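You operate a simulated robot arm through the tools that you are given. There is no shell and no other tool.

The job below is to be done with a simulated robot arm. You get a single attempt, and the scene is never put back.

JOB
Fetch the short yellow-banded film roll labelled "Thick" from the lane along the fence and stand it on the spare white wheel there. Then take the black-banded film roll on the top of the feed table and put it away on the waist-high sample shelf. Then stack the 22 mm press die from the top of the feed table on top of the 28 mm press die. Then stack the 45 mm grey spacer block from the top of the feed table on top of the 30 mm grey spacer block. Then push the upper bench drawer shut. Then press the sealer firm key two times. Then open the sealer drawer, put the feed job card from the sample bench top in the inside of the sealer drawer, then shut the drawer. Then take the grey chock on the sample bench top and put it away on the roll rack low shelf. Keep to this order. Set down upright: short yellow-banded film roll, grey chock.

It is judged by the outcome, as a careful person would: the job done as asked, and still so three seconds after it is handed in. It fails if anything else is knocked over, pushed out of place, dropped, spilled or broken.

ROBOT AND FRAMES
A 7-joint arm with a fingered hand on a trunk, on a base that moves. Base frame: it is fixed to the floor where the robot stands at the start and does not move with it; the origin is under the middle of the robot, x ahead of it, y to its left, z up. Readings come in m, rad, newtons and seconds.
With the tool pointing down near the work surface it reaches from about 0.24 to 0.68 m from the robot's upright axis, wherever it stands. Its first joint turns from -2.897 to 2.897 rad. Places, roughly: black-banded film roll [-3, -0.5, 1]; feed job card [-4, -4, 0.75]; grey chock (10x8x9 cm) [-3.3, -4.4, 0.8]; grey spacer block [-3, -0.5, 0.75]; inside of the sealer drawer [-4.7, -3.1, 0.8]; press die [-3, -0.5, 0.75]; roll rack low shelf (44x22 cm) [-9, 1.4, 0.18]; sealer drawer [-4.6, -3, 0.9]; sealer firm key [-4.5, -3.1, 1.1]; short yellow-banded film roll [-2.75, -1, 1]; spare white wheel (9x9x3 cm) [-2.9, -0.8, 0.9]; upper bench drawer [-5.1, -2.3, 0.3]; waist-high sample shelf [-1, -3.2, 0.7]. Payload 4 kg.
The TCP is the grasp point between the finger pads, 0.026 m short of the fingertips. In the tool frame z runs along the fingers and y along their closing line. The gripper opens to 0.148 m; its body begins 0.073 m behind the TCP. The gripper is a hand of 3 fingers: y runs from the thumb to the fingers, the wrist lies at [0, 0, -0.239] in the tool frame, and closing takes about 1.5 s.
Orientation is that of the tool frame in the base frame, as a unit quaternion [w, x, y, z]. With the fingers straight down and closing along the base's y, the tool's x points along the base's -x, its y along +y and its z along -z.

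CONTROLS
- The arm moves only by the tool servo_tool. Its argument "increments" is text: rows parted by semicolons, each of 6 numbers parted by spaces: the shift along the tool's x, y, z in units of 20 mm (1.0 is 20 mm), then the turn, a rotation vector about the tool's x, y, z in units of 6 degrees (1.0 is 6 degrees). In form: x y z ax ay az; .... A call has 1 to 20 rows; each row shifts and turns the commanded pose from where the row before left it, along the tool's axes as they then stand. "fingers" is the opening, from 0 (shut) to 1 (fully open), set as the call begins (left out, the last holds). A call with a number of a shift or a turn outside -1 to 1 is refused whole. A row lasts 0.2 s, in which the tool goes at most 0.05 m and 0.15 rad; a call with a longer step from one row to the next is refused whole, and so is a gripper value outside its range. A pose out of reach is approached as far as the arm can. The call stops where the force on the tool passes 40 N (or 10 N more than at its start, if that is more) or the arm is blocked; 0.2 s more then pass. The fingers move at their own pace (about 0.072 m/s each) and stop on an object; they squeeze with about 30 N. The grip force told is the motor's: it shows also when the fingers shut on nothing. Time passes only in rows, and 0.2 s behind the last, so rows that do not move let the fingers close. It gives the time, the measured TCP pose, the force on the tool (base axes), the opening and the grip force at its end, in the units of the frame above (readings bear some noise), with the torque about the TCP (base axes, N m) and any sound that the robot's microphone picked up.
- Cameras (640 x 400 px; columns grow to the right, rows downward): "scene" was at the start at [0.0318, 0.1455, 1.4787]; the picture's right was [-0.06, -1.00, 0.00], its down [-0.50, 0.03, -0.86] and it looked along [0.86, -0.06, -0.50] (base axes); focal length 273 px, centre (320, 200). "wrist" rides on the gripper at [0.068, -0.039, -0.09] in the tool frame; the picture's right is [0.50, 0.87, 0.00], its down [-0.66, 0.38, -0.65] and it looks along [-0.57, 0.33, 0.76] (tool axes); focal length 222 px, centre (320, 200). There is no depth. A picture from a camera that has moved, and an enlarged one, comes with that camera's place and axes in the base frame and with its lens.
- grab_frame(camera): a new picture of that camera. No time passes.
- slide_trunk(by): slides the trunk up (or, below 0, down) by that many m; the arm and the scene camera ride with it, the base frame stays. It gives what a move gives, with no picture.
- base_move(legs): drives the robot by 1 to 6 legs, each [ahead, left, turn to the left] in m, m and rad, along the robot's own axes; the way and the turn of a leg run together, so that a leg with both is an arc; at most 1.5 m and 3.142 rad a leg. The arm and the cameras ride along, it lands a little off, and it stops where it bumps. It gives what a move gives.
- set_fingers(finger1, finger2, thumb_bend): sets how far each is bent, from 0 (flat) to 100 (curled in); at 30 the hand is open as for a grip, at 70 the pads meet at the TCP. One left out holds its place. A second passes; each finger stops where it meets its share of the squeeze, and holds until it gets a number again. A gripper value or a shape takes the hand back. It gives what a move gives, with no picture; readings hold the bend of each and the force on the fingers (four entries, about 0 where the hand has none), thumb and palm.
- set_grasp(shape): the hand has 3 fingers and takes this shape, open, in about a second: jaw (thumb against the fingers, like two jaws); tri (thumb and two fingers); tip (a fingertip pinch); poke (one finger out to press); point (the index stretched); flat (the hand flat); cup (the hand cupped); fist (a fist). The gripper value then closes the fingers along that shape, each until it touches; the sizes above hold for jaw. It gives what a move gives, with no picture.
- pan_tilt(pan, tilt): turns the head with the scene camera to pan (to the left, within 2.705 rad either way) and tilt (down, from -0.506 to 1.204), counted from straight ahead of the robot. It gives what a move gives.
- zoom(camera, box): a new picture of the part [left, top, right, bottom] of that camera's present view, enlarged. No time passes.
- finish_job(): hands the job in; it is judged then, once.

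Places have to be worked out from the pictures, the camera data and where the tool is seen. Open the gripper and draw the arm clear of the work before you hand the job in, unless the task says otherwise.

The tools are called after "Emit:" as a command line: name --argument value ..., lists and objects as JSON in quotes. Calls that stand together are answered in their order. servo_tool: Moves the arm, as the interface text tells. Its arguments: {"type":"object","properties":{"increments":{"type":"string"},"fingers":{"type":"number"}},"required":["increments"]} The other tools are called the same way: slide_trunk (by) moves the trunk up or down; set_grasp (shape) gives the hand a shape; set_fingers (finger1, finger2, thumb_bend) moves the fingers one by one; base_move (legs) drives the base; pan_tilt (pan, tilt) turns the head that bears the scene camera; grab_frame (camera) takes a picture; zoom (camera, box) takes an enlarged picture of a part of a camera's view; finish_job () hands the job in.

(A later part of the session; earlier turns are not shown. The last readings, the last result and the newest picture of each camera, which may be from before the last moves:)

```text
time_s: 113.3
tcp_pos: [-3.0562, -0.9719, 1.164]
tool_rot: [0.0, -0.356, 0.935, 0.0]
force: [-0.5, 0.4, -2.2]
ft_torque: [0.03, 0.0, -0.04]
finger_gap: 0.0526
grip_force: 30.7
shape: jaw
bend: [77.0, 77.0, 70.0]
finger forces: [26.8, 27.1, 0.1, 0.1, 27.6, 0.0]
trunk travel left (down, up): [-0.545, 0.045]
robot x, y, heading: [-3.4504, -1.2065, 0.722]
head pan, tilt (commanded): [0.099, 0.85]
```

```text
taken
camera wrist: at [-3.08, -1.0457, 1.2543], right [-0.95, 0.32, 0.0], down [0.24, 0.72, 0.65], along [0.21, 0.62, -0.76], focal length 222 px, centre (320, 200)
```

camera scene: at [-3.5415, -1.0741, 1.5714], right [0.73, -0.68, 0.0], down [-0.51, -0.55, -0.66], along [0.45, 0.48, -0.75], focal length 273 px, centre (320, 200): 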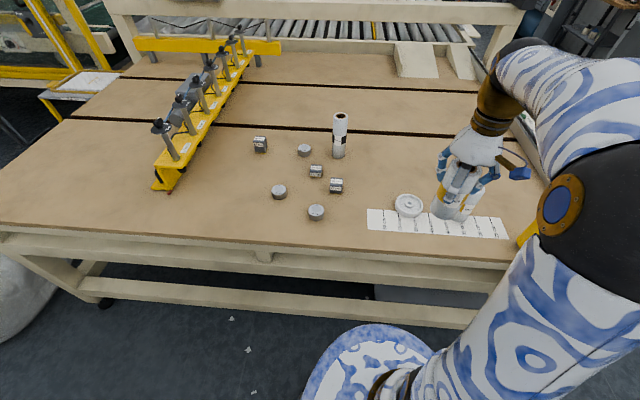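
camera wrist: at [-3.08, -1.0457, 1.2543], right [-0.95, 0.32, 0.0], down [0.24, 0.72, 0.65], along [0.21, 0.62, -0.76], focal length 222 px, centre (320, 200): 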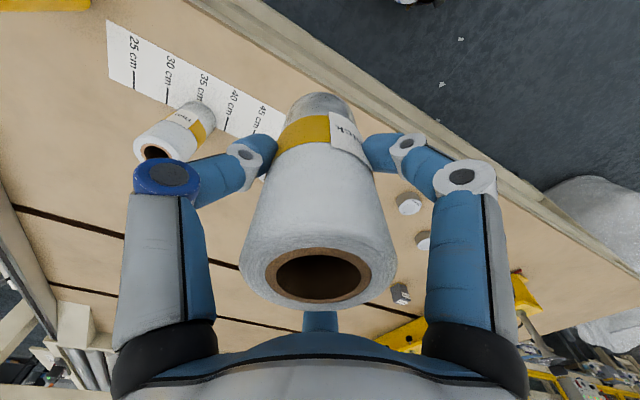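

I'll enlarge the wheel in the scene view to pin down its centre.

Emit:
zoom --camera "scene" --box '[370, 160, 490, 240]'

```text
5.00 times, centred on (430, 200) of scene
camera zoom: at [-3.5415, -1.0741, 1.5714], right [0.73, -0.68, 0.0], down [-0.51, -0.55, -0.66], along [0.45, 0.48, -0.75], focal length 1364 px, centre (-230, 200)
```

zoom: 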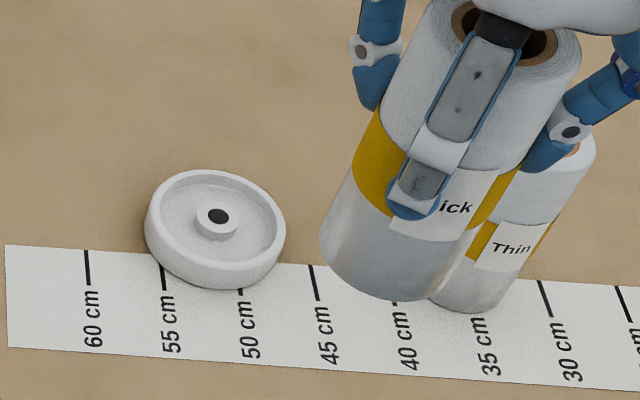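

The wheel centre is at about (-2.919, -0.842), and the roll hangs exactly on the tool axis. I'll carry the roll over the wheel while lowering to z≈1.06.

Emit:
servo_tool --increments "-0.94 0.03 0.5 0 0 0; -0.94 0.03 0.5 0 0 0; -0.94 0.03 0.5 0 0 0; -0.94 0.03 0.5 0 0 0; -0.94 0.03 0.5 0 0 0; -0.94 0.03 0.5 0 0 0; -0.94 0.03 0.5 0 0 0; -0.94 0.03 0.5 0 0 0; -0.94 0.03 0.5 0 0 0; -0.94 0.03 0.5 0 0 0; 0 0 0 0 0 0"

Emit:
zoom --camera "scene" --box '[350, 120, 510, 240]'

```text
time_s: 115.8
tcp_pos: [-2.9178, -0.8428, 1.0619]
tool_rot: [-0.001, -0.356, 0.935, -0.001]
force: [0.0, -1.2, -2.7]
ft_torque: [0.01, 0.0, 0.0]
finger_gap: 0.0524
grip_force: 29.7
shape: jaw
bend: [77.0, 77.0, 70.0]
finger forces: [26.8, 27.0, 0.1, 0.1, 27.7, 0.1]
trunk travel left (down, up): [-0.545, 0.045]
robot x, y, heading: [-3.4545, -1.205, 0.727]
head pan, tilt (commanded): [0.099, 0.85]
```

```text
3.33 times, centred on (430, 180) of scene
camera zoom: at [-3.5413, -1.074, 1.5714], right [0.73, -0.68, 0.0], down [-0.51, -0.55, -0.66], along [0.45, 0.48, -0.75], focal length 909 px, centre (-47, 267)
```

zoom: 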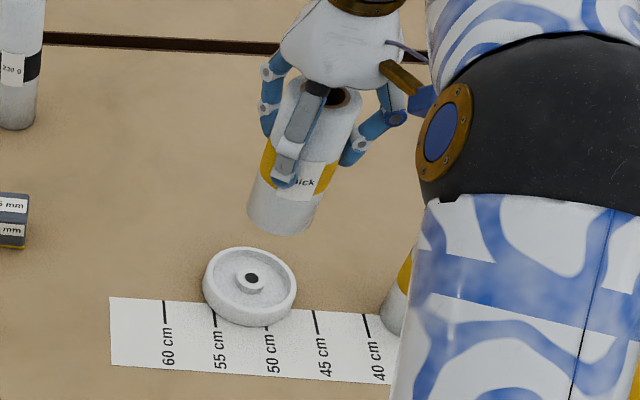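

The roll hangs over the wheel. I'll lower it to just above the rim and check alignment.

Emit:
servo_tool --increments "0.05 0 0.9 0 0 0; 0 0 0.9 0 0 0; 0 0 0.8 0 0 0; 0 0 0.6 0 0 0; 0 0 0.4 0 0 0; 0 0 0 0 0 0"

Emit:
zoom --camera "scene" --box '[370, 130, 450, 230]'

Emit:
grab_frame --camera "wrist"

```text
time_s: 117.2
tcp_pos: [-2.9198, -0.8435, 0.9914]
tool_rot: [0.001, -0.354, 0.935, 0.001]
force: [-0.9, 0.0, -2.8]
ft_torque: [0.03, -0.02, 0.01]
finger_gap: 0.0524
grip_force: 30.0
shape: jaw
bend: [77.0, 77.0, 70.0]
finger forces: [26.7, 27.1, 0.1, 0.0, 27.7, 0.1]
trunk travel left (down, up): [-0.545, 0.045]
robot x, y, heading: [-3.4525, -1.2111, 0.723]
head pan, tilt (commanded): [0.099, 0.85]
```

```text
4.00 times, centred on (410, 180) of scene
camera zoom: at [-3.5413, -1.074, 1.5714], right [0.73, -0.68, 0.0], down [-0.51, -0.55, -0.66], along [0.45, 0.48, -0.75], focal length 1091 px, centre (-40, 280)
```

zoom: 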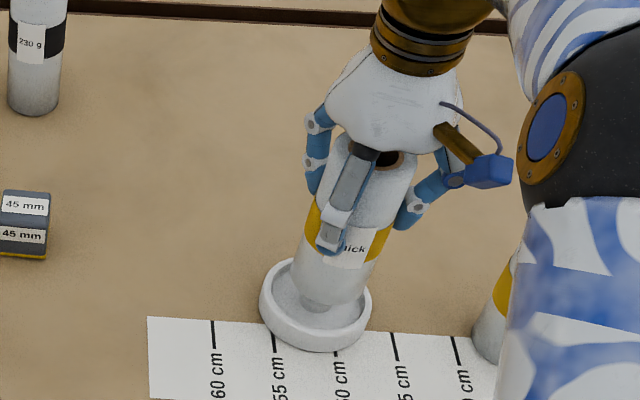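

```text
taken
camera wrist: at [-2.9444, -0.917, 1.0822], right [-0.95, 0.32, 0.0], down [0.24, 0.72, 0.65], along [0.21, 0.62, -0.76], focal length 222 px, centre (320, 200)
```

wrist: 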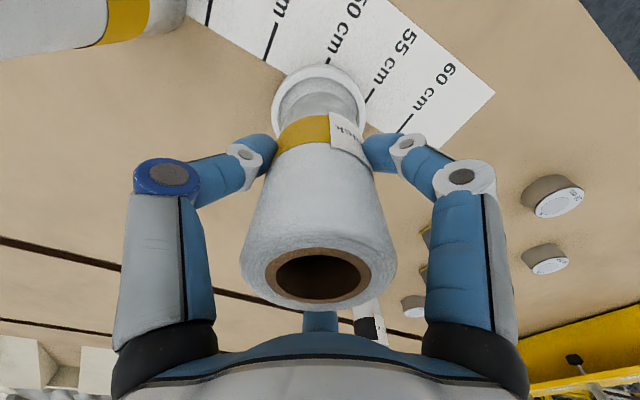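

Alignment looks within 2–3 mm. I'll lower in small steps, watching the vertical force for contact.

Emit:
servo_tool --increments "0 0 0.25 0 0 0; 0 0 0.25 0 0 0; 0 0 0.15 0 0 0; 0 0 0 0 0 0"

Emit:
servo_tool --increments "0 0 0.15 0 0 0; 0 0 0 0 0 0"

Emit:
servo_tool --increments "0 0 0.15 0 0 0; 0 0 0 0 0 0"

```text
time_s: 118.2
tcp_pos: [-2.9203, -0.8437, 0.9795]
tool_rot: [-0.001, -0.355, 0.935, 0.0]
force: [0.5, 0.7, -3.4]
ft_torque: [0.03, 0.01, -0.04]
finger_gap: 0.0526
grip_force: 30.3
shape: jaw
bend: [77.0, 77.0, 70.0]
finger forces: [26.7, 27.1, 0.1, 0.1, 27.8, 0.1]
trunk travel left (down, up): [-0.545, 0.045]
robot x, y, heading: [-3.4521, -1.2074, 0.728]
head pan, tilt (commanded): [0.099, 0.85]
```

```text
time_s: 118.8
tcp_pos: [-2.918, -0.8422, 0.9771]
tool_rot: [0.001, -0.355, 0.935, 0.0]
force: [1.0, 0.2, -2.1]
ft_torque: [0.0, 0.02, 0.01]
finger_gap: 0.0524
grip_force: 30.4
shape: jaw
bend: [77.0, 77.0, 70.0]
finger forces: [26.6, 26.9, 0.0, 0.0, 27.8, 0.0]
trunk travel left (down, up): [-0.545, 0.045]
robot x, y, heading: [-3.4499, -1.1994, 0.723]
head pan, tilt (commanded): [0.099, 0.85]
```

```text
time_s: 119.3
tcp_pos: [-2.9199, -0.8445, 0.9718]
tool_rot: [0.0, -0.355, 0.935, -0.001]
force: [-0.3, 0.2, -2.2]
ft_torque: [0.0, 0.0, 0.0]
finger_gap: 0.0524
grip_force: 29.8
shape: jaw
bend: [77.0, 77.0, 70.0]
finger forces: [26.6, 27.0, 0.0, 0.0, 27.8, 0.1]
trunk travel left (down, up): [-0.545, 0.045]
robot x, y, heading: [-3.4505, -1.204, 0.723]
head pan, tilt (commanded): [0.099, 0.85]
```

No contact yet at z=0.972. I'll keep lowering in 3 mm steps.

Emit:
servo_tool --increments "0 0 0.15 0 0 0; 0 0 0 0 0 0"

Emit:
servo_tool --increments "0 0 0.15 0 0 0; 0 0 0 0 0 0"

Emit:
servo_tool --increments "0 0 0.15 0 0 0; 0 0 0 0 0 0"

Emit:
zoom --camera "scene" --box '[370, 130, 450, 230]'

```text
time_s: 120.0
tcp_pos: [-2.9189, -0.8432, 0.9693]
tool_rot: [-0.001, -0.355, 0.935, 0.0]
force: [0.1, 1.1, -2.5]
ft_torque: [0.01, -0.01, 0.0]
finger_gap: 0.0524
grip_force: 29.8
shape: jaw
bend: [77.0, 77.0, 70.0]
finger forces: [26.7, 27.0, 0.1, 0.0, 27.8, 0.0]
trunk travel left (down, up): [-0.545, 0.045]
robot x, y, heading: [-3.4525, -1.2096, 0.723]
head pan, tilt (commanded): [0.099, 0.85]
```

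```text
time_s: 120.5
tcp_pos: [-2.9188, -0.8444, 0.9672]
tool_rot: [0.0, -0.356, 0.935, 0.0]
force: [-0.1, 0.8, 3.4]
ft_torque: [-0.04, -0.03, 0.02]
finger_gap: 0.0525
grip_force: 30.3
shape: jaw
bend: [77.0, 77.0, 70.0]
finger forces: [27.0, 27.5, 0.0, 0.0, 27.9, 0.1]
trunk travel left (down, up): [-0.545, 0.045]
robot x, y, heading: [-3.4557, -1.2045, 0.731]
head pan, tilt (commanded): [0.099, 0.85]
```

```text
time_s: 121.2
tcp_pos: [-2.9197, -0.8444, 0.9657]
tool_rot: [0.002, -0.356, 0.934, 0.0]
force: [0.9, 1.3, 23.0]
ft_torque: [-0.06, -0.12, 0.02]
finger_gap: 0.0535
grip_force: 29.5
shape: jaw
bend: [77.0, 77.0, 70.0]
finger forces: [30.0, 30.8, 0.0, 0.0, 31.7, 0.0]
trunk travel left (down, up): [-0.545, 0.045]
robot x, y, heading: [-3.4537, -1.2052, 0.726]
head pan, tilt (commanded): [0.099, 0.85]
```

```text
4.00 times, centred on (410, 180) of scene
camera zoom: at [-3.5433, -1.0753, 1.5717], right [0.73, -0.68, 0.0], down [-0.51, -0.55, -0.66], along [0.45, 0.49, -0.75], focal length 1091 px, centre (-40, 280)
```

zoom: 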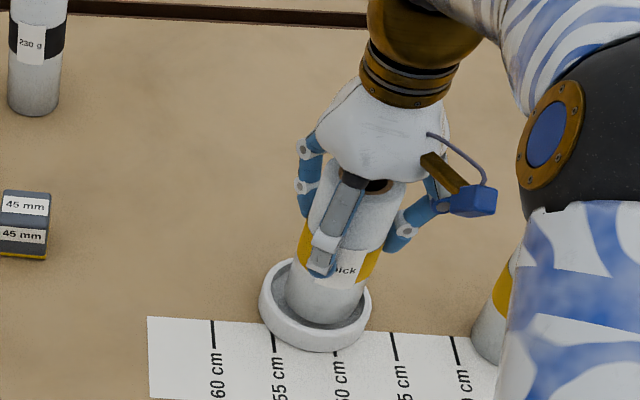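

Contact came at a roll-bottom height about 24 mm above the table, but the roll appears ~4 mm off-centre (too far to the image's right). I'll lift slightly, shift 4.5 mm along tool +y and lower again.

Emit:
servo_tool --increments "0 0 -0.4 0 0 0; 0.04 0.22 0 0 0 0; 0 0 0 0 0 0"

Emit:
zoom --camera "scene" --box '[370, 130, 450, 230]'

Emit:
servo_tool --increments "0 0 0.2 0 0 0; 0 0 0.15 0 0 0; 0 0 0 0 0 0"

Emit:
servo_tool --increments "0 0 0.1 0 0 0; 0 0 0 0 0 0"

```text
time_s: 122.0
tcp_pos: [-2.9232, -0.8408, 0.9712]
tool_rot: [-0.001, -0.355, 0.935, 0.0]
force: [0.3, 0.5, -1.9]
ft_torque: [-0.04, 0.02, -0.01]
finger_gap: 0.053
grip_force: 30.4
shape: jaw
bend: [77.0, 77.0, 70.0]
finger forces: [29.5, 29.4, 0.1, 0.0, 30.2, 0.1]
trunk travel left (down, up): [-0.545, 0.045]
robot x, y, heading: [-3.4537, -1.2064, 0.729]
head pan, tilt (commanded): [0.099, 0.85]
```

```text
4.00 times, centred on (410, 180) of scene
camera zoom: at [-3.5414, -1.074, 1.5713], right [0.73, -0.68, 0.0], down [-0.51, -0.55, -0.66], along [0.45, 0.48, -0.75], focal length 1091 px, centre (-40, 280)
```

zoom: 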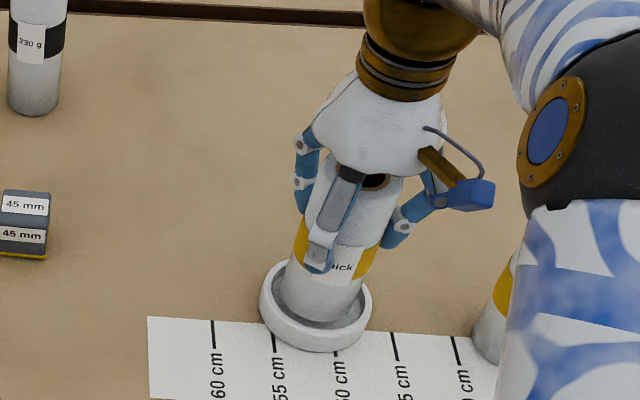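

```text
time_s: 122.8
tcp_pos: [-2.9226, -0.8421, 0.966]
tool_rot: [0.0, -0.355, 0.935, 0.001]
force: [1.1, 0.6, 15.0]
ft_torque: [-0.02, -0.1, 0.01]
finger_gap: 0.0534
grip_force: 30.5
shape: jaw
bend: [77.0, 77.0, 70.0]
finger forces: [30.2, 30.3, 0.1, 0.0, 31.1, 0.0]
trunk travel left (down, up): [-0.545, 0.045]
robot x, y, heading: [-3.4523, -1.2045, 0.728]
head pan, tilt (commanded): [0.099, 0.85]
```

```text
time_s: 123.3
tcp_pos: [-2.9233, -0.8417, 0.9649]
tool_rot: [0.002, -0.355, 0.935, 0.001]
force: [3.5, 2.8, 33.3]
ft_torque: [-0.01, -0.16, 0.03]
finger_gap: 0.0533
grip_force: 30.6
shape: jaw
bend: [78.0, 77.0, 70.0]
finger forces: [31.5, 32.9, 0.1, 0.0, 33.6, 0.1]
trunk travel left (down, up): [-0.545, 0.045]
robot x, y, heading: [-3.4508, -1.2043, 0.727]
head pan, tilt (commanded): [0.099, 0.85]
```

The contact height is the same and the roll is centred now. I'll relieve the press by 2 mm and open the fingers partway (to stay clear of the "Thin" roll).

Emit:
servo_tool --increments "0 0 -0.1 0 0 0; 0 0 0 0 0 0"

Emit:
servo_tool --increments "0 0 0 0 0 0; 0 0 0 0 0 0; 0 0 0 0 0 0; 0 0 0 0 0 0; 0 0 0 0 0 0" --fingers 0.66

Emit:
zoom --camera "scene" --box '[370, 130, 450, 230]'

Emit:
grab_frame --camera "wrist"

```text
time_s: 124.0
tcp_pos: [-2.9247, -0.8426, 0.9647]
tool_rot: [0.0, -0.355, 0.935, 0.001]
force: [2.8, 1.1, 26.7]
ft_torque: [0.05, -0.2, 0.08]
finger_gap: 0.0531
grip_force: 30.0
shape: jaw
bend: [78.0, 77.0, 70.0]
finger forces: [31.1, 32.6, 0.0, 0.0, 33.5, 0.0]
trunk travel left (down, up): [-0.545, 0.045]
robot x, y, heading: [-3.4538, -1.2031, 0.728]
head pan, tilt (commanded): [0.099, 0.85]
```

```text
time_s: 125.2
tcp_pos: [-2.9228, -0.8416, 0.9651]
tool_rot: [0.001, -0.355, 0.935, 0.0]
force: [0.4, 0.8, -1.0]
ft_torque: [0.02, 0.01, 0.02]
finger_gap: 0.0973
grip_force: 0.0
shape: jaw
bend: [30.0, 30.0, 71.0]
finger forces: [0.1, 0.0, 0.0, 0.1, 0.1, 0.0]
trunk travel left (down, up): [-0.545, 0.045]
robot x, y, heading: [-3.4475, -1.2015, 0.72]
head pan, tilt (commanded): [0.099, 0.85]
```

```text
4.00 times, centred on (410, 180) of scene
camera zoom: at [-3.5416, -1.0742, 1.5714], right [0.73, -0.68, 0.0], down [-0.51, -0.55, -0.66], along [0.45, 0.48, -0.75], focal length 1091 px, centre (-40, 280)
```

zoom: 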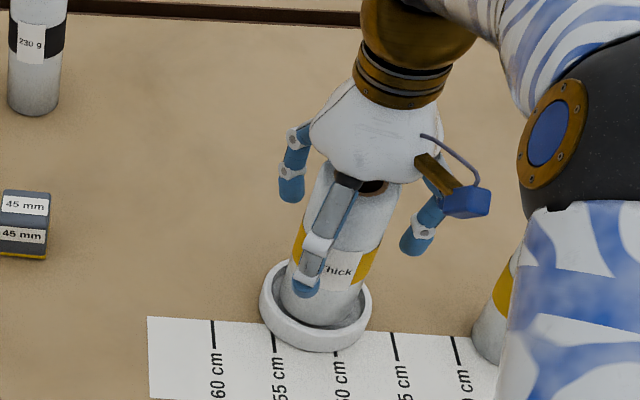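

```text
taken
camera wrist: at [-2.9479, -0.9144, 1.055], right [-0.95, 0.32, 0.0], down [0.24, 0.72, 0.65], along [0.21, 0.62, -0.76], focal length 222 px, centre (320, 200)
```

wrist: 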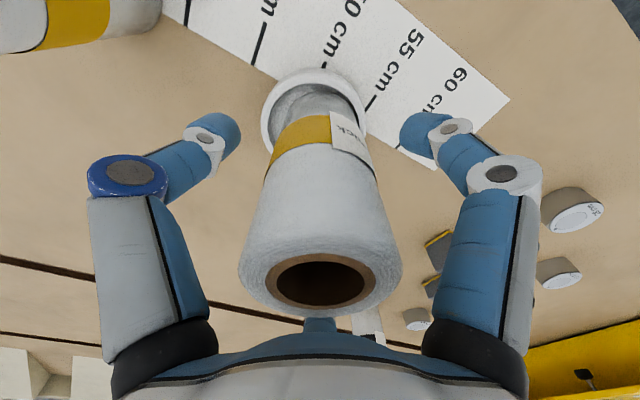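

The "Thick" roll stands free on the wheel. I'll lift the hand straight up, then draw it back.

Emit:
servo_tool --increments "0 0 -0.5 0 0 0; 0 0 -1 0 0 0; 0 0 -1 0 0 0; 0 0 -1 0 0 0; 0 0 -1 0 0 0; 0 0 -1 0 0 0; 0 0 -1 0 0 0; 1 0 -1 0 0 0; 1 0 -1 0 0 0; 1 0 -1 0 0 0; 1 0 -1 0 0 0; 1 0 -1 0 0 0; 1 0 0 0 0 0; 1 0 0 0 0 0; 1 0 0 0 0 0; 0 0 0 0 0 0"

Emit:
grab_frame --camera "scene"

Emit:
zoom --camera "scene" --box '[360, 120, 480, 240]'

```text
time_s: 128.6
tcp_pos: [-3.0423, -0.9489, 1.1949]
tool_rot: [0.001, -0.356, 0.935, -0.001]
force: [0.1, 0.1, -0.2]
ft_torque: [-0.01, -0.02, -0.01]
finger_gap: 0.0973
grip_force: 0.1
shape: jaw
bend: [30.0, 30.0, 71.0]
finger forces: [0.1, 0.0, 0.1, 0.0, 0.1, 0.0]
trunk travel left (down, up): [-0.545, 0.045]
robot x, y, heading: [-3.4564, -1.21, 0.728]
head pan, tilt (commanded): [0.099, 0.85]
```

```text
taken
camera scene: at [-3.5416, -1.0742, 1.5714], right [0.73, -0.68, 0.0], down [-0.51, -0.55, -0.66], along [0.45, 0.48, -0.75], focal length 273 px, centre (320, 200)
```

scene: 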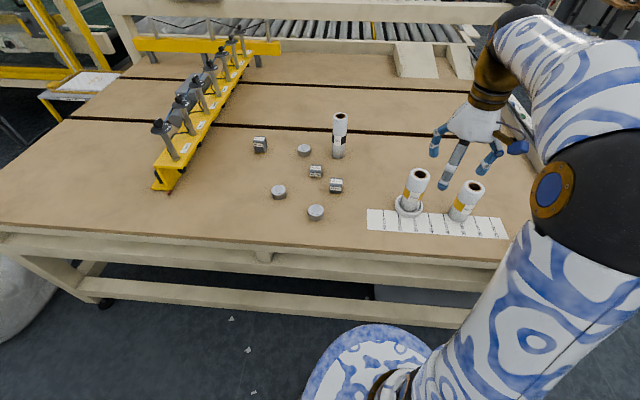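

```text
3.33 times, centred on (420, 180) of scene
camera zoom: at [-3.5416, -1.0742, 1.5714], right [0.73, -0.68, 0.0], down [-0.51, -0.55, -0.66], along [0.45, 0.48, -0.75], focal length 909 px, centre (-13, 267)
```

zoom: 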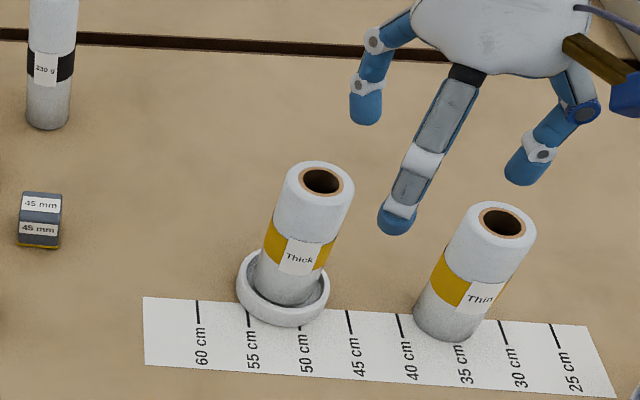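

Step one is done: "Thick" stands on the wheel. Before taking the black-banded roll I'll look around for the waist-high sample shelf and the other stations.

Emit:
pan_tilt --pan -1.4 --tilt 0.3

Emit:
grab_frame --camera "scene"

Emit:
pan_tilt --pan -2.4 --tilt 0.3

Emit:
grab_frame --camera "scene"

Emit:
pan_tilt --pan 2.6 --tilt 0.3

Emit:
grab_frame --camera "scene"

Emit:
pan_tilt --pan 1.5 --tilt 0.3

Emit:
grab_frame --camera "scene"

```text
time_s: 130.2
tcp_pos: [-3.0419, -0.948, 1.1962]
tool_rot: [0.001, -0.356, 0.935, -0.001]
force: [-0.2, -0.5, -0.1]
ft_torque: [0.01, -0.04, 0.0]
finger_gap: 0.0977
grip_force: 0.1
shape: jaw
bend: [30.0, 30.0, 71.0]
finger forces: [0.0, 0.1, 0.0, 0.0, 0.0, 0.1]
trunk travel left (down, up): [-0.545, 0.045]
robot x, y, heading: [-3.4544, -1.201, 0.725]
head pan, tilt (commanded): [-1.4, 0.3]
```

```text
taken
camera scene: at [-3.5217, -1.1899, 1.6198], right [-0.62, -0.78, 0.0], down [-0.23, 0.18, -0.96], along [0.75, -0.6, -0.3], focal length 273 px, centre (320, 200)
```

scene: 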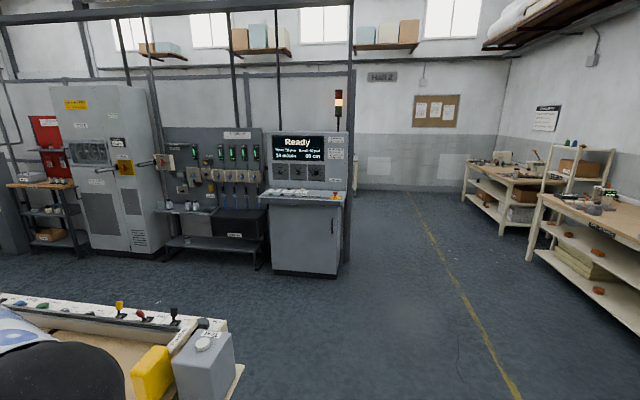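

```text
time_s: 131.4
tcp_pos: [-3.0432, -0.9465, 1.1959]
tool_rot: [0.001, -0.356, 0.935, 0.0]
force: [-0.2, -0.9, 0.5]
ft_torque: [0.01, 0.04, 0.0]
finger_gap: 0.0975
grip_force: 0.1
shape: jaw
bend: [30.0, 30.0, 71.0]
finger forces: [0.0, 0.0, 0.1, 0.0, 0.0, 0.0]
trunk travel left (down, up): [-0.545, 0.045]
robot x, y, heading: [-3.4524, -1.2035, 0.724]
head pan, tilt (commanded): [-2.4, 0.3]
```

```text
taken
camera scene: at [-3.6043, -1.2245, 1.6198], right [-0.99, 0.1, 0.0], down [0.03, 0.29, -0.96], along [-0.1, -0.95, -0.3], focal length 273 px, centre (320, 200)
```

scene: 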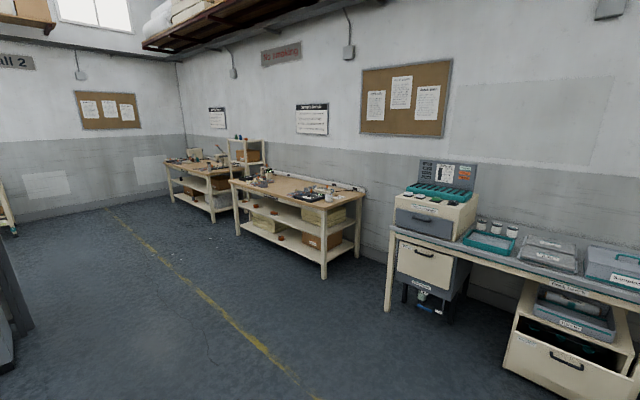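

```text
time_s: 135.3
tcp_pos: [-3.0431, -0.9471, 1.1968]
tool_rot: [0.0, -0.355, 0.935, 0.001]
force: [-0.2, -0.5, 1.1]
ft_torque: [-0.03, -0.01, 0.01]
finger_gap: 0.0973
grip_force: 0.1
shape: jaw
bend: [30.0, 30.0, 71.0]
finger forces: [0.0, 0.0, 0.0, 0.0, 0.0, 0.0]
trunk travel left (down, up): [-0.545, 0.045]
robot x, y, heading: [-3.4514, -1.2061, 0.725]
head pan, tilt (commanded): [2.601, 0.3]
```

```text
taken
camera scene: at [-3.6865, -1.1487, 1.6198], right [-0.18, 0.98, 0.0], down [0.29, 0.05, -0.96], along [-0.94, -0.17, -0.3], focal length 273 px, centre (320, 200)
```

scene: 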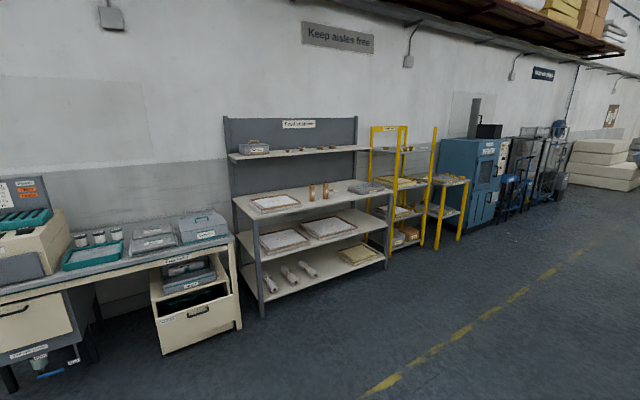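

```text
time_s: 136.7
tcp_pos: [-3.0421, -0.9476, 1.196]
tool_rot: [0.0, -0.354, 0.935, 0.001]
force: [-0.4, -0.5, -0.1]
ft_torque: [0.03, 0.0, 0.0]
finger_gap: 0.0975
grip_force: 0.1
shape: jaw
bend: [30.0, 30.0, 71.0]
finger forces: [0.0, 0.0, 0.0, 0.0, 0.0, 0.1]
trunk travel left (down, up): [-0.545, 0.045]
robot x, y, heading: [-3.4514, -1.2042, 0.727]
head pan, tilt (commanded): [1.499, 0.3]
```

```text
taken
camera scene: at [-3.6515, -1.0575, 1.6198], right [0.79, 0.61, 0.0], down [0.18, -0.23, -0.96], along [-0.58, 0.76, -0.3], focal length 273 px, centre (320, 200)
```

scene: 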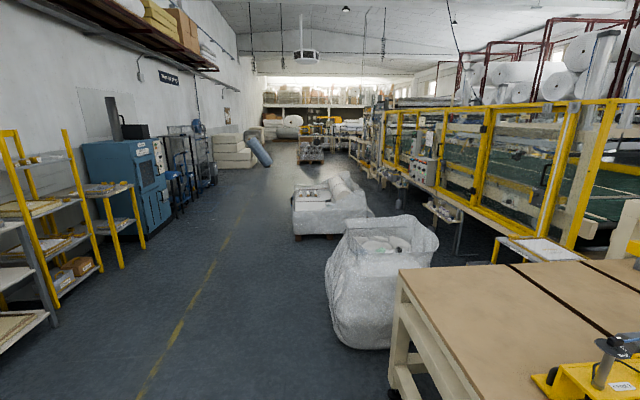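

The listed shelf place projects right at the console with the "Ready" screen, so I'll enlarge that area and the surrounding parts.

Emit:
pan_tilt --pan -1.4 --tilt 0.3

Emit:
zoom --camera "scene" --box '[240, 100, 400, 290]'

Emit:
zoom --camera "scene" --box '[440, 110, 640, 260]'

Emit:
zoom --camera "scene" --box '[0, 80, 280, 270]'

```text
time_s: 139.2
tcp_pos: [-3.042, -0.9485, 1.1957]
tool_rot: [0.0, -0.355, 0.935, 0.0]
force: [-0.9, 0.5, -0.1]
ft_torque: [-0.01, -0.03, -0.03]
finger_gap: 0.0974
grip_force: 0.1
shape: jaw
bend: [30.0, 30.0, 71.0]
finger forces: [0.1, 0.0, 0.0, 0.0, 0.0, 0.0]
trunk travel left (down, up): [-0.545, 0.045]
robot x, y, heading: [-3.4503, -1.2033, 0.726]
head pan, tilt (commanded): [-1.4, 0.3]
```

```text
2.11 times, centred on (320, 195) of scene
camera zoom: at [-3.5217, -1.1899, 1.6198], right [-0.62, -0.78, 0.0], down [-0.23, 0.18, -0.96], along [0.75, -0.6, -0.3], focal length 574 px, centre (320, 210)
```

zoom: 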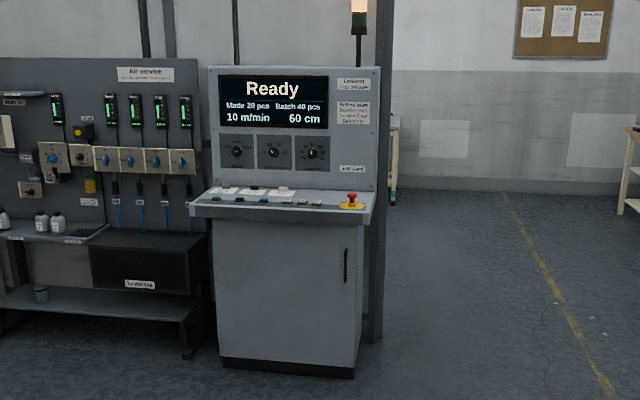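

```text
2.67 times, centred on (540, 185) of scene
camera zoom: at [-3.5217, -1.1899, 1.6198], right [-0.62, -0.78, 0.0], down [-0.23, 0.18, -0.96], along [0.75, -0.6, -0.3], focal length 727 px, centre (-267, 240)
```

zoom: 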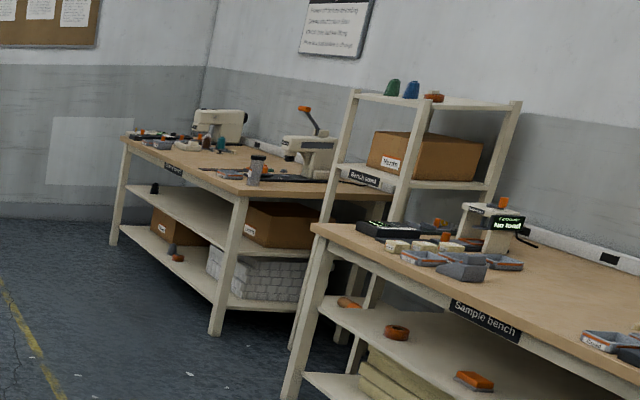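

```text
2.11 times, centred on (140, 175) of scene
camera zoom: at [-3.5217, -1.1899, 1.6198], right [-0.62, -0.78, 0.0], down [-0.23, 0.18, -0.96], along [0.75, -0.6, -0.3], focal length 574 px, centre (699, 253)
```

zoom: 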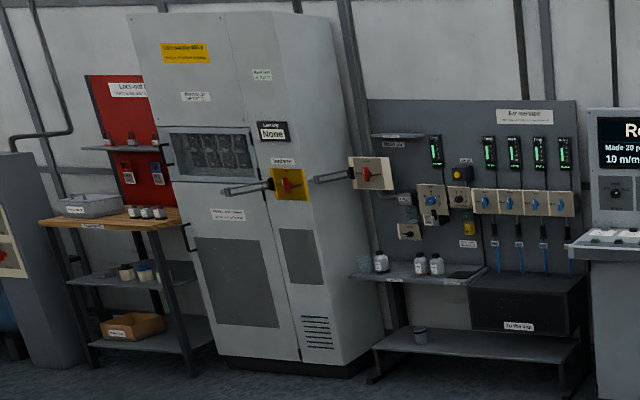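

The shelf is not yet visible (likely behind the console), so I'll first pick up the black-banded roll. I'll shift the base left 0.25 m and forward 0.08 m to line up with it.

Emit:
base_move --legs '[[0.0, 0.25, 0], [0.08, 0, 0]]'

Emit:
pan_tilt --pan -0.1 --tilt 0.75

Emit:
grab_frame --camera "scene"

Emit:
grab_frame --camera "wrist"

```text
time_s: 141.7
tcp_pos: [-3.1459, -0.7082, 1.1955]
tool_rot: [0.0, -0.355, 0.935, 0.0]
force: [0.4, 0.4, 0.0]
ft_torque: [-0.02, 0.01, 0.0]
finger_gap: 0.0972
grip_force: 0.0
shape: jaw
bend: [30.0, 30.0, 71.0]
finger forces: [0.1, 0.0, 0.1, 0.0, 0.0, 0.1]
trunk travel left (down, up): [-0.545, 0.045]
robot x, y, heading: [-3.5567, -0.9651, 0.725]
head pan, tilt (commanded): [-1.4, 0.3]
```

```text
time_s: 143.2
tcp_pos: [-3.1473, -0.7091, 1.195]
tool_rot: [-0.001, -0.355, 0.935, 0.0]
force: [-0.4, 0.3, -0.2]
ft_torque: [-0.01, -0.01, 0.0]
finger_gap: 0.0974
grip_force: 0.1
shape: jaw
bend: [30.0, 30.0, 71.0]
finger forces: [0.0, 0.1, 0.0, 0.0, 0.0, 0.1]
trunk travel left (down, up): [-0.545, 0.045]
robot x, y, heading: [-3.5596, -0.9727, 0.725]
head pan, tilt (commanded): [-0.099, 0.75]
```

```text
taken
camera scene: at [-3.632, -0.8445, 1.5794], right [0.59, -0.81, 0.0], down [-0.55, -0.4, -0.73], along [0.59, 0.43, -0.68], focal length 273 px, centre (320, 200)
```

scene: 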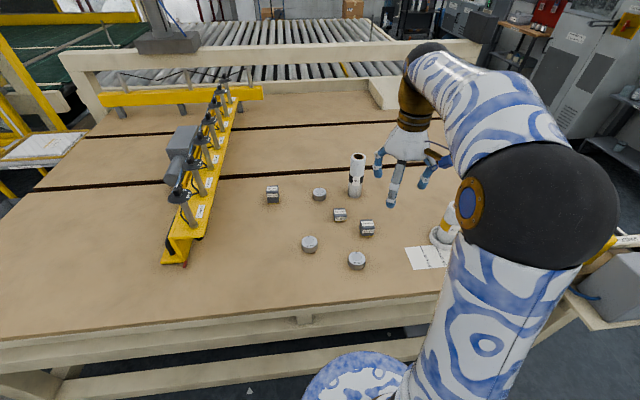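

```text
taken
camera wrist: at [-3.1717, -0.7825, 1.2862], right [-0.95, 0.32, 0.0], down [0.24, 0.72, 0.65], along [0.21, 0.62, -0.76], focal length 222 px, centre (320, 200)
```

wrist: 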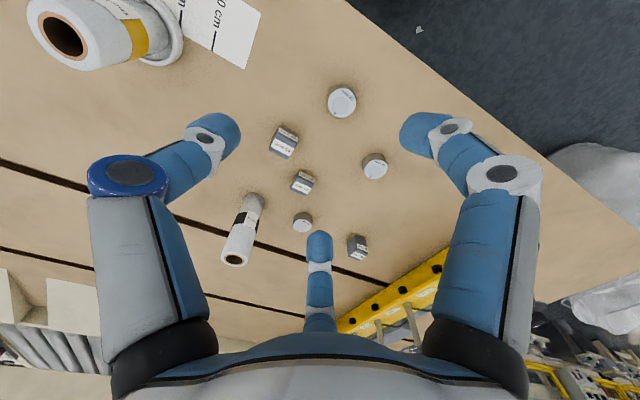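

I'll enlarge the region to measure the black roll and small pieces precisely.

Emit:
zoom --camera "scene" --box '[250, 140, 410, 280]'

```text
2.86 times, centred on (330, 210) of scene
camera zoom: at [-3.632, -0.8445, 1.5794], right [0.59, -0.81, 0.0], down [-0.55, -0.4, -0.73], along [0.59, 0.43, -0.68], focal length 779 px, centre (291, 171)
```

zoom: 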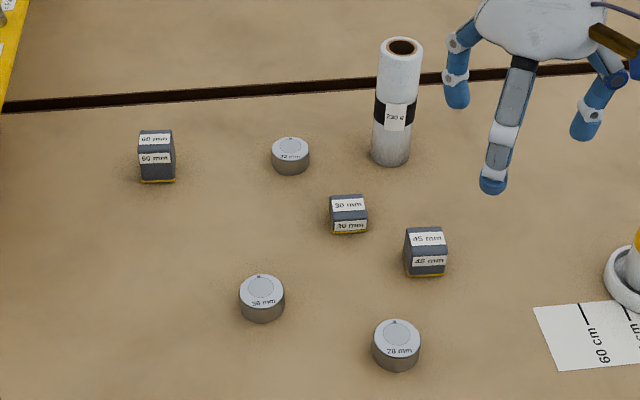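

The black roll stands at (-2.885, -0.478), about 56 mm wide, top at z≈1.03, 0.83 m ahead — beyond a straight-down reach. I'll tilt the hand 30° outward and move to a pre-grasp point above and before the roll.

Emit:
servo_tool --increments "0 0 0 0 -1 0; 0 0 0 0 -1 0; 0 0 0 0 -1 0; 0 0 0 0 -1 0; 0 0 0 0 -1 0; 0 0 0 0 0 0" --fingers 1

Emit:
servo_tool --increments "-0.87 0 0.99 0 0 0; -0.87 0 0.99 0 0 0; -0.87 0 0.99 0 0 0; -0.87 0 0.99 0 0 0; -0.87 0 0.99 0 0 0; -0.87 0 0.99 0 0 0; -0.87 0 0.99 0 0 0; -0.87 0 0.99 0 0 0; -0.87 0 0.99 0 0 0; -0.87 0 0.99 0 0 0; -0.87 0 0.99 0 0 0; 0 0 0 0 0 0"

Emit:
grab_frame --camera "wrist"

Emit:
grab_frame --camera "scene"

```text
time_s: 144.6
tcp_pos: [-3.1472, -0.7089, 1.1963]
tool_rot: [0.241, -0.342, 0.903, 0.092]
force: [0.4, 0.0, 0.0]
ft_torque: [-0.02, -0.01, 0.0]
finger_gap: 0.1476
grip_force: 0.2
shape: jaw
bend: [30.0, 30.0, 30.0]
finger forces: [0.0, 0.1, 0.0, 0.0, 0.0, 0.1]
trunk travel left (down, up): [-0.545, 0.045]
robot x, y, heading: [-3.5576, -0.9656, 0.725]
head pan, tilt (commanded): [-0.099, 0.75]
```

```text
time_s: 147.2
tcp_pos: [-2.9416, -0.5264, 1.1023]
tool_rot: [0.241, -0.342, 0.904, 0.091]
force: [-0.6, -0.8, 0.6]
ft_torque: [0.0, 0.0, 0.01]
finger_gap: 0.1479
grip_force: 0.0
shape: jaw
bend: [30.0, 30.0, 30.0]
finger forces: [0.1, 0.1, 0.0, 0.0, 0.0, 0.0]
trunk travel left (down, up): [-0.545, 0.045]
robot x, y, heading: [-3.5554, -0.9665, 0.726]
head pan, tilt (commanded): [-0.099, 0.75]
```

```text
taken
camera wrist: at [-2.9933, -0.6236, 1.1472], right [-0.9, 0.36, -0.25], down [-0.07, 0.44, 0.89], along [0.43, 0.82, -0.37], focal length 222 px, centre (320, 200)
```

wrist: 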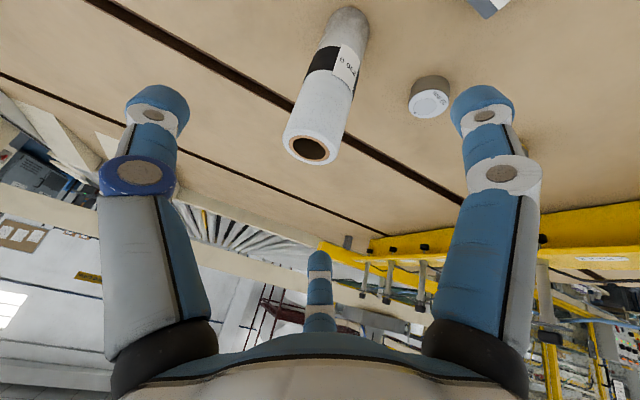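

```text
taken
camera scene: at [-3.6319, -0.8444, 1.5794], right [0.59, -0.81, 0.0], down [-0.55, -0.4, -0.73], along [0.59, 0.43, -0.68], focal length 273 px, centre (320, 200)
```

scene: 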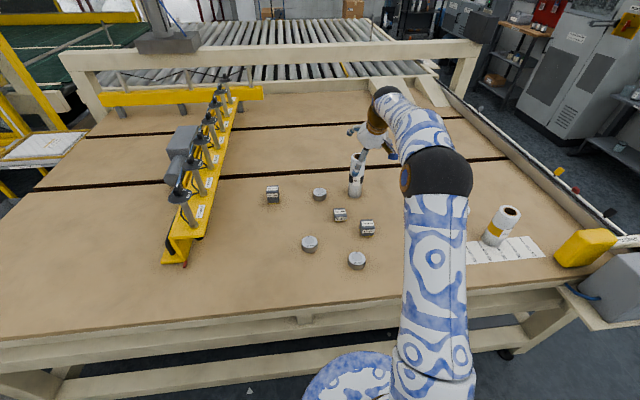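

The roll top is seen at (-2.890, -0.476), lined up with the approach axis. I'll advance 0.15 m along the tool axis to straddle it.

Emit:
servo_tool --increments "0 0.1 1 0 0 0; 0 0 1 0 0 0; 0 0 1 0 0 0; 0 0 1 0 0 0; 0 0 1 0 0 0; 0 0 1 0 0 0; 0 0 1 0 0 0; 0 0 0.4 0 0 0; 0 0 0 0 0 0"

Emit:
grab_frame --camera "wrist"

Emit:
zoom --camera "scene" --box '[280, 90, 440, 230]'

```text
time_s: 149.2
tcp_pos: [-2.8872, -0.4762, 0.9741]
tool_rot: [0.242, -0.343, 0.903, 0.091]
force: [-0.2, 0.3, -0.3]
ft_torque: [-0.01, -0.01, 0.0]
finger_gap: 0.1478
grip_force: 0.1
shape: jaw
bend: [30.0, 30.0, 30.0]
finger forces: [0.0, 0.1, 0.1, 0.0, 0.0, 0.0]
trunk travel left (down, up): [-0.545, 0.045]
robot x, y, heading: [-3.5535, -0.9668, 0.722]
head pan, tilt (commanded): [-0.099, 0.75]
```

```text
taken
camera wrist: at [-2.9393, -0.5732, 1.0188], right [-0.9, 0.36, -0.25], down [-0.07, 0.44, 0.89], along [0.43, 0.82, -0.37], focal length 222 px, centre (320, 200)
```

wrist: 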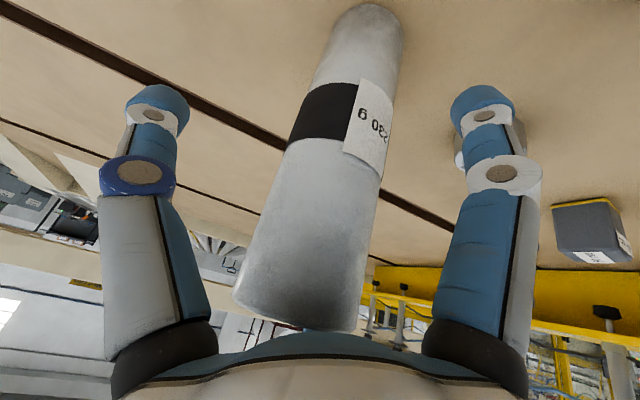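

```text
2.86 times, centred on (360, 160) of scene
camera zoom: at [-3.6319, -0.8444, 1.5794], right [0.59, -0.81, 0.0], down [-0.55, -0.4, -0.73], along [0.59, 0.43, -0.68], focal length 779 px, centre (206, 314)
```

zoom: 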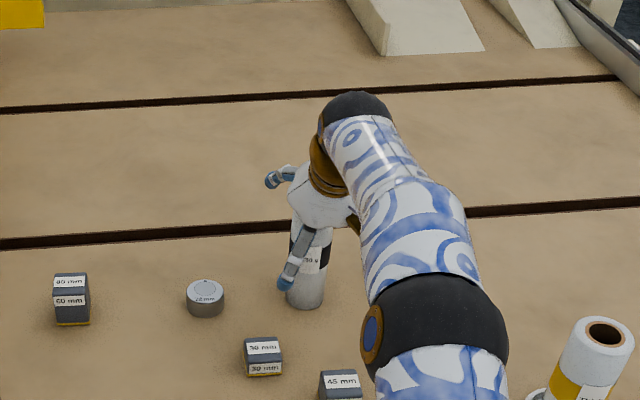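

The roll is between thumb and fingers. I'll close on it.

Emit:
servo_tool --increments "0 0 0 0 0 0; 0 0 0 0 0 0; 0 0 0 0 0 0; 0 0 0 0 0 0; 0 0 0 0 0 0; 0 0 0 0 0 0; 0 0 0 0 0 0; 0 0 0 0 0 0" --fingers 0

Emit:
grab_frame --camera "wrist"

```text
time_s: 150.9
tcp_pos: [-2.8873, -0.4766, 0.9751]
tool_rot: [0.242, -0.343, 0.903, 0.092]
force: [0.0, -1.0, 5.4]
ft_torque: [-0.34, 0.06, 0.0]
finger_gap: 0.0495
grip_force: 29.9
shape: jaw
bend: [36.0, 79.0, 70.0]
finger forces: [23.6, 30.2, 0.1, 0.0, 26.2, 0.0]
trunk travel left (down, up): [-0.545, 0.045]
robot x, y, heading: [-3.5552, -0.9656, 0.725]
head pan, tilt (commanded): [-0.099, 0.75]
```

```text
taken
camera wrist: at [-2.9395, -0.5737, 1.0196], right [-0.9, 0.36, -0.25], down [-0.07, 0.44, 0.89], along [0.43, 0.82, -0.37], focal length 222 px, centre (320, 200)
```

wrist: 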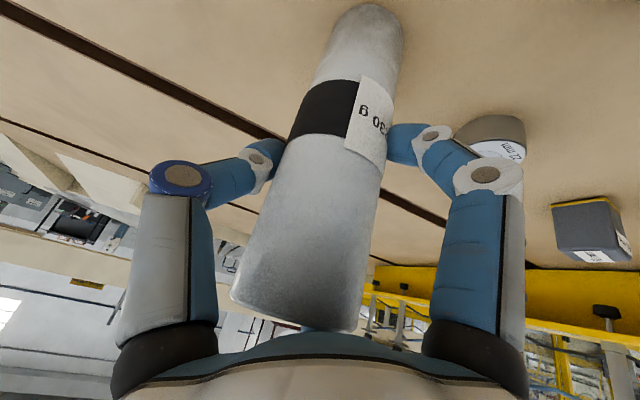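

The grip holds at about 30 N, with one finger touching higher on the roll. I'll lift slowly 4 cm vertically and check that the roll stays put in the hand.

Emit:
servo_tool --increments "-0.25 0 -0.433 0 0 0; -0.25 0 -0.433 0 0 0; -0.25 0 -0.433 0 0 0; -0.25 0 -0.433 0 0 0; 0 0 0 0 0 0"

Emit:
grab_frame --camera "wrist"

Emit:
zoom --camera "scene" --box '[280, 90, 440, 230]'

```text
time_s: 152.2
tcp_pos: [-2.8863, -0.4771, 1.0144]
tool_rot: [0.242, -0.342, 0.903, 0.092]
force: [-0.1, -0.3, -1.6]
ft_torque: [0.0, -0.01, 0.02]
finger_gap: 0.0461
grip_force: 29.8
shape: jaw
bend: [37.0, 80.0, 70.0]
finger forces: [25.2, 19.0, 0.1, 0.1, 23.5, 0.1]
trunk travel left (down, up): [-0.545, 0.045]
robot x, y, heading: [-3.5545, -0.9664, 0.724]
head pan, tilt (commanded): [-0.099, 0.75]
```

```text
taken
camera wrist: at [-2.939, -0.5737, 1.059], right [-0.9, 0.36, -0.25], down [-0.07, 0.44, 0.89], along [0.43, 0.82, -0.37], focal length 222 px, centre (320, 200)
```

wrist: 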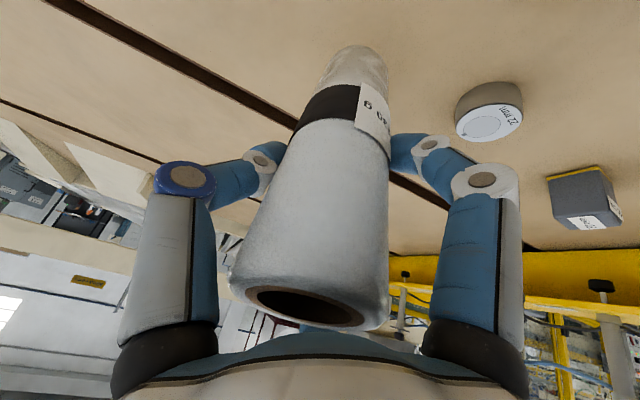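

```text
2.86 times, centred on (360, 160) of scene
camera zoom: at [-3.6317, -0.8442, 1.5794], right [0.59, -0.81, 0.0], down [-0.55, -0.4, -0.73], along [0.59, 0.43, -0.68], focal length 779 px, centre (206, 314)
```

zoom: 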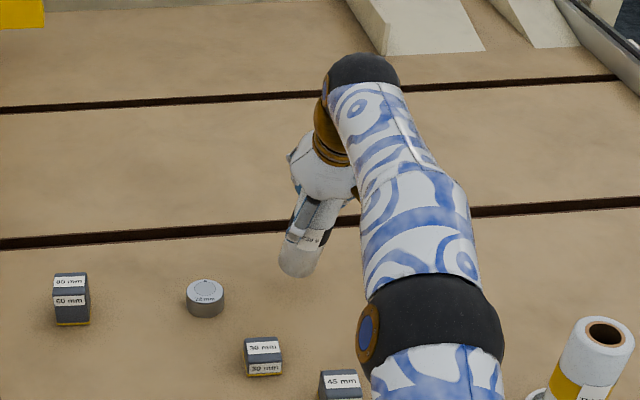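

The roll pivoted somewhat in the grip (now ~14° off the tool axis) but is held by all three fingers with ~20 N each. I'll lift it further and draw it back over the table.

Emit:
servo_tool --increments "-0.4 0 -0.69 0 0 0; -0.4 0 -0.69 0 0 0; -0.4 0 -0.69 0 0 0; -0.4 0 -0.69 0 0 0; 0.2 0 -0.9 0 0 0; 0.2 0 -0.9 0 0 0; 0.2 0 -0.9 0 0 0; 0.69 0 -0.4 0 0 0; 0.69 0 -0.4 0 0 0; 0.69 0 -0.4 0 0 0; 0.69 0 -0.4 0 0 0; 0.69 0 -0.4 0 0 0; 0.69 0 -0.4 0 0 0; 0.69 0 -0.4 0 0 0; 0.69 0 -0.4 0 0 0; 0.69 0 -0.4 0 0 0; 0.69 0 -0.4 0 0 0; 0 0 0 0 0 0"

Emit:
grab_frame --camera "wrist"

Emit:
grab_frame --camera "scene"

```text
time_s: 155.9
tcp_pos: [-3.027, -0.6022, 1.1225]
tool_rot: [0.242, -0.342, 0.903, 0.092]
force: [0.7, -1.0, -2.6]
ft_torque: [-0.06, -0.03, 0.0]
finger_gap: 0.0452
grip_force: 29.1
shape: jaw
bend: [37.0, 80.0, 70.0]
finger forces: [25.1, 18.2, 0.0, 0.1, 23.2, 0.0]
out of reach, approached as far as the arm can: row 3, 5, 6, 7, 8
trunk travel left (down, up): [-0.545, 0.045]
robot x, y, heading: [-3.5551, -0.9663, 0.724]
head pan, tilt (commanded): [-0.099, 0.75]
```

```text
taken
camera wrist: at [-3.0779, -0.699, 1.1675], right [-0.9, 0.36, -0.25], down [-0.07, 0.44, 0.89], along [0.43, 0.82, -0.37], focal length 222 px, centre (320, 200)
```

wrist: 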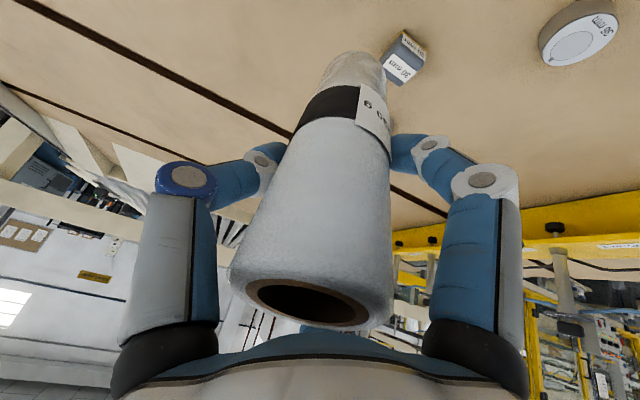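

```text
taken
camera scene: at [-3.6318, -0.8443, 1.5794], right [0.59, -0.81, 0.0], down [-0.55, -0.4, -0.73], along [0.59, 0.43, -0.68], focal length 273 px, centre (320, 200)
```

scene: 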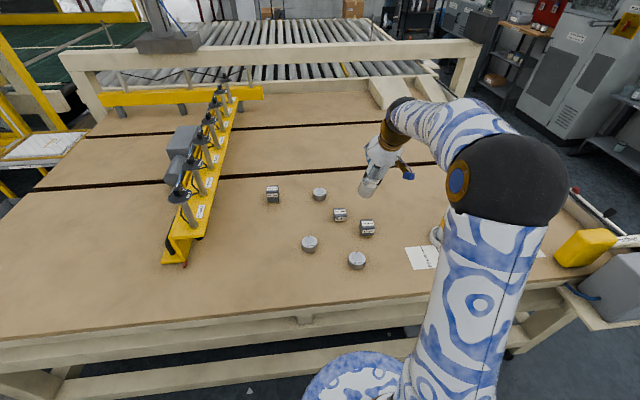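

The roll is steady in hand. I'll rotate the tool by +16° so the roll hangs about vertical, and retract further.

Emit:
servo_tool --increments "0.7 0 -0.7 0 0.9 0; 0.7 0 -0.7 0 0.9 0; 0.9 0 -0.5 0 0.9 0; 1 0 0 0 0 0; 1 0 0 0 0 0; 1 0 0 0 0 0; 1 0 0 0 0 0; 1 0 0 0 0 0; 1 0 0 0 0 0; 1 0 0 0 0 0; 0 0 0 0 0 0"

Emit:
zoom --camera "scene" --box '[300, 80, 560, 280]'

Emit:
grab_frame --camera "wrist"

```text
time_s: 158.3
tcp_pos: [-3.1707, -0.7296, 1.1054]
tool_rot: [0.112, -0.352, 0.928, 0.042]
force: [0.0, 0.2, -2.8]
ft_torque: [0.03, -0.02, -0.02]
finger_gap: 0.0449
grip_force: 30.0
shape: jaw
bend: [37.0, 80.0, 70.0]
finger forces: [25.1, 18.2, 0.0, 0.0, 23.1, 0.1]
trunk travel left (down, up): [-0.545, 0.045]
robot x, y, heading: [-3.556, -0.9639, 0.724]
head pan, tilt (commanded): [-0.099, 0.75]
```

```text
2.00 times, centred on (430, 180) of scene
camera zoom: at [-3.6319, -0.8445, 1.5794], right [0.59, -0.81, 0.0], down [-0.55, -0.4, -0.73], along [0.59, 0.43, -0.68], focal length 545 px, centre (100, 240)
```

zoom: 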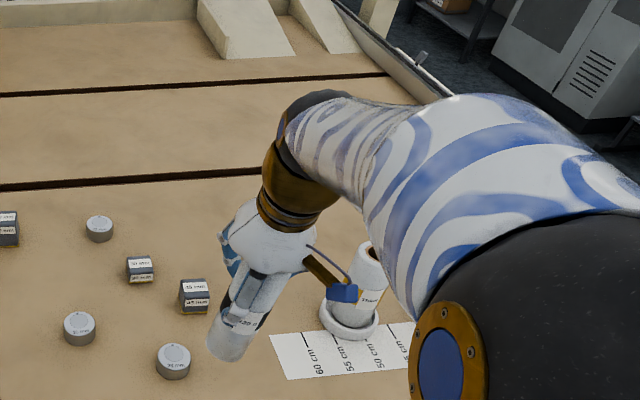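

```text
taken
camera wrist: at [-3.211, -0.8166, 1.1777], right [-0.94, 0.33, -0.12], down [0.11, 0.6, 0.79], along [0.33, 0.73, -0.6], focal length 222 px, centre (320, 200)
```

wrist: 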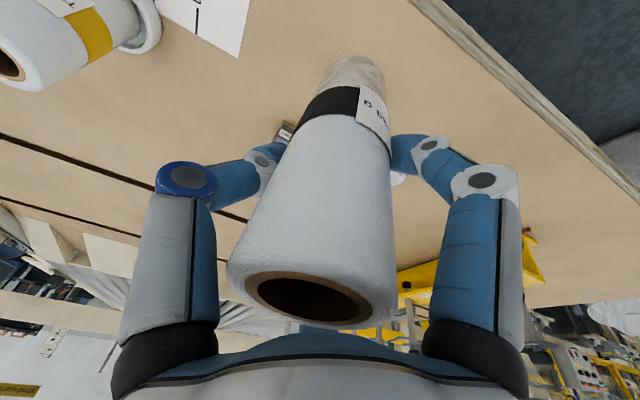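

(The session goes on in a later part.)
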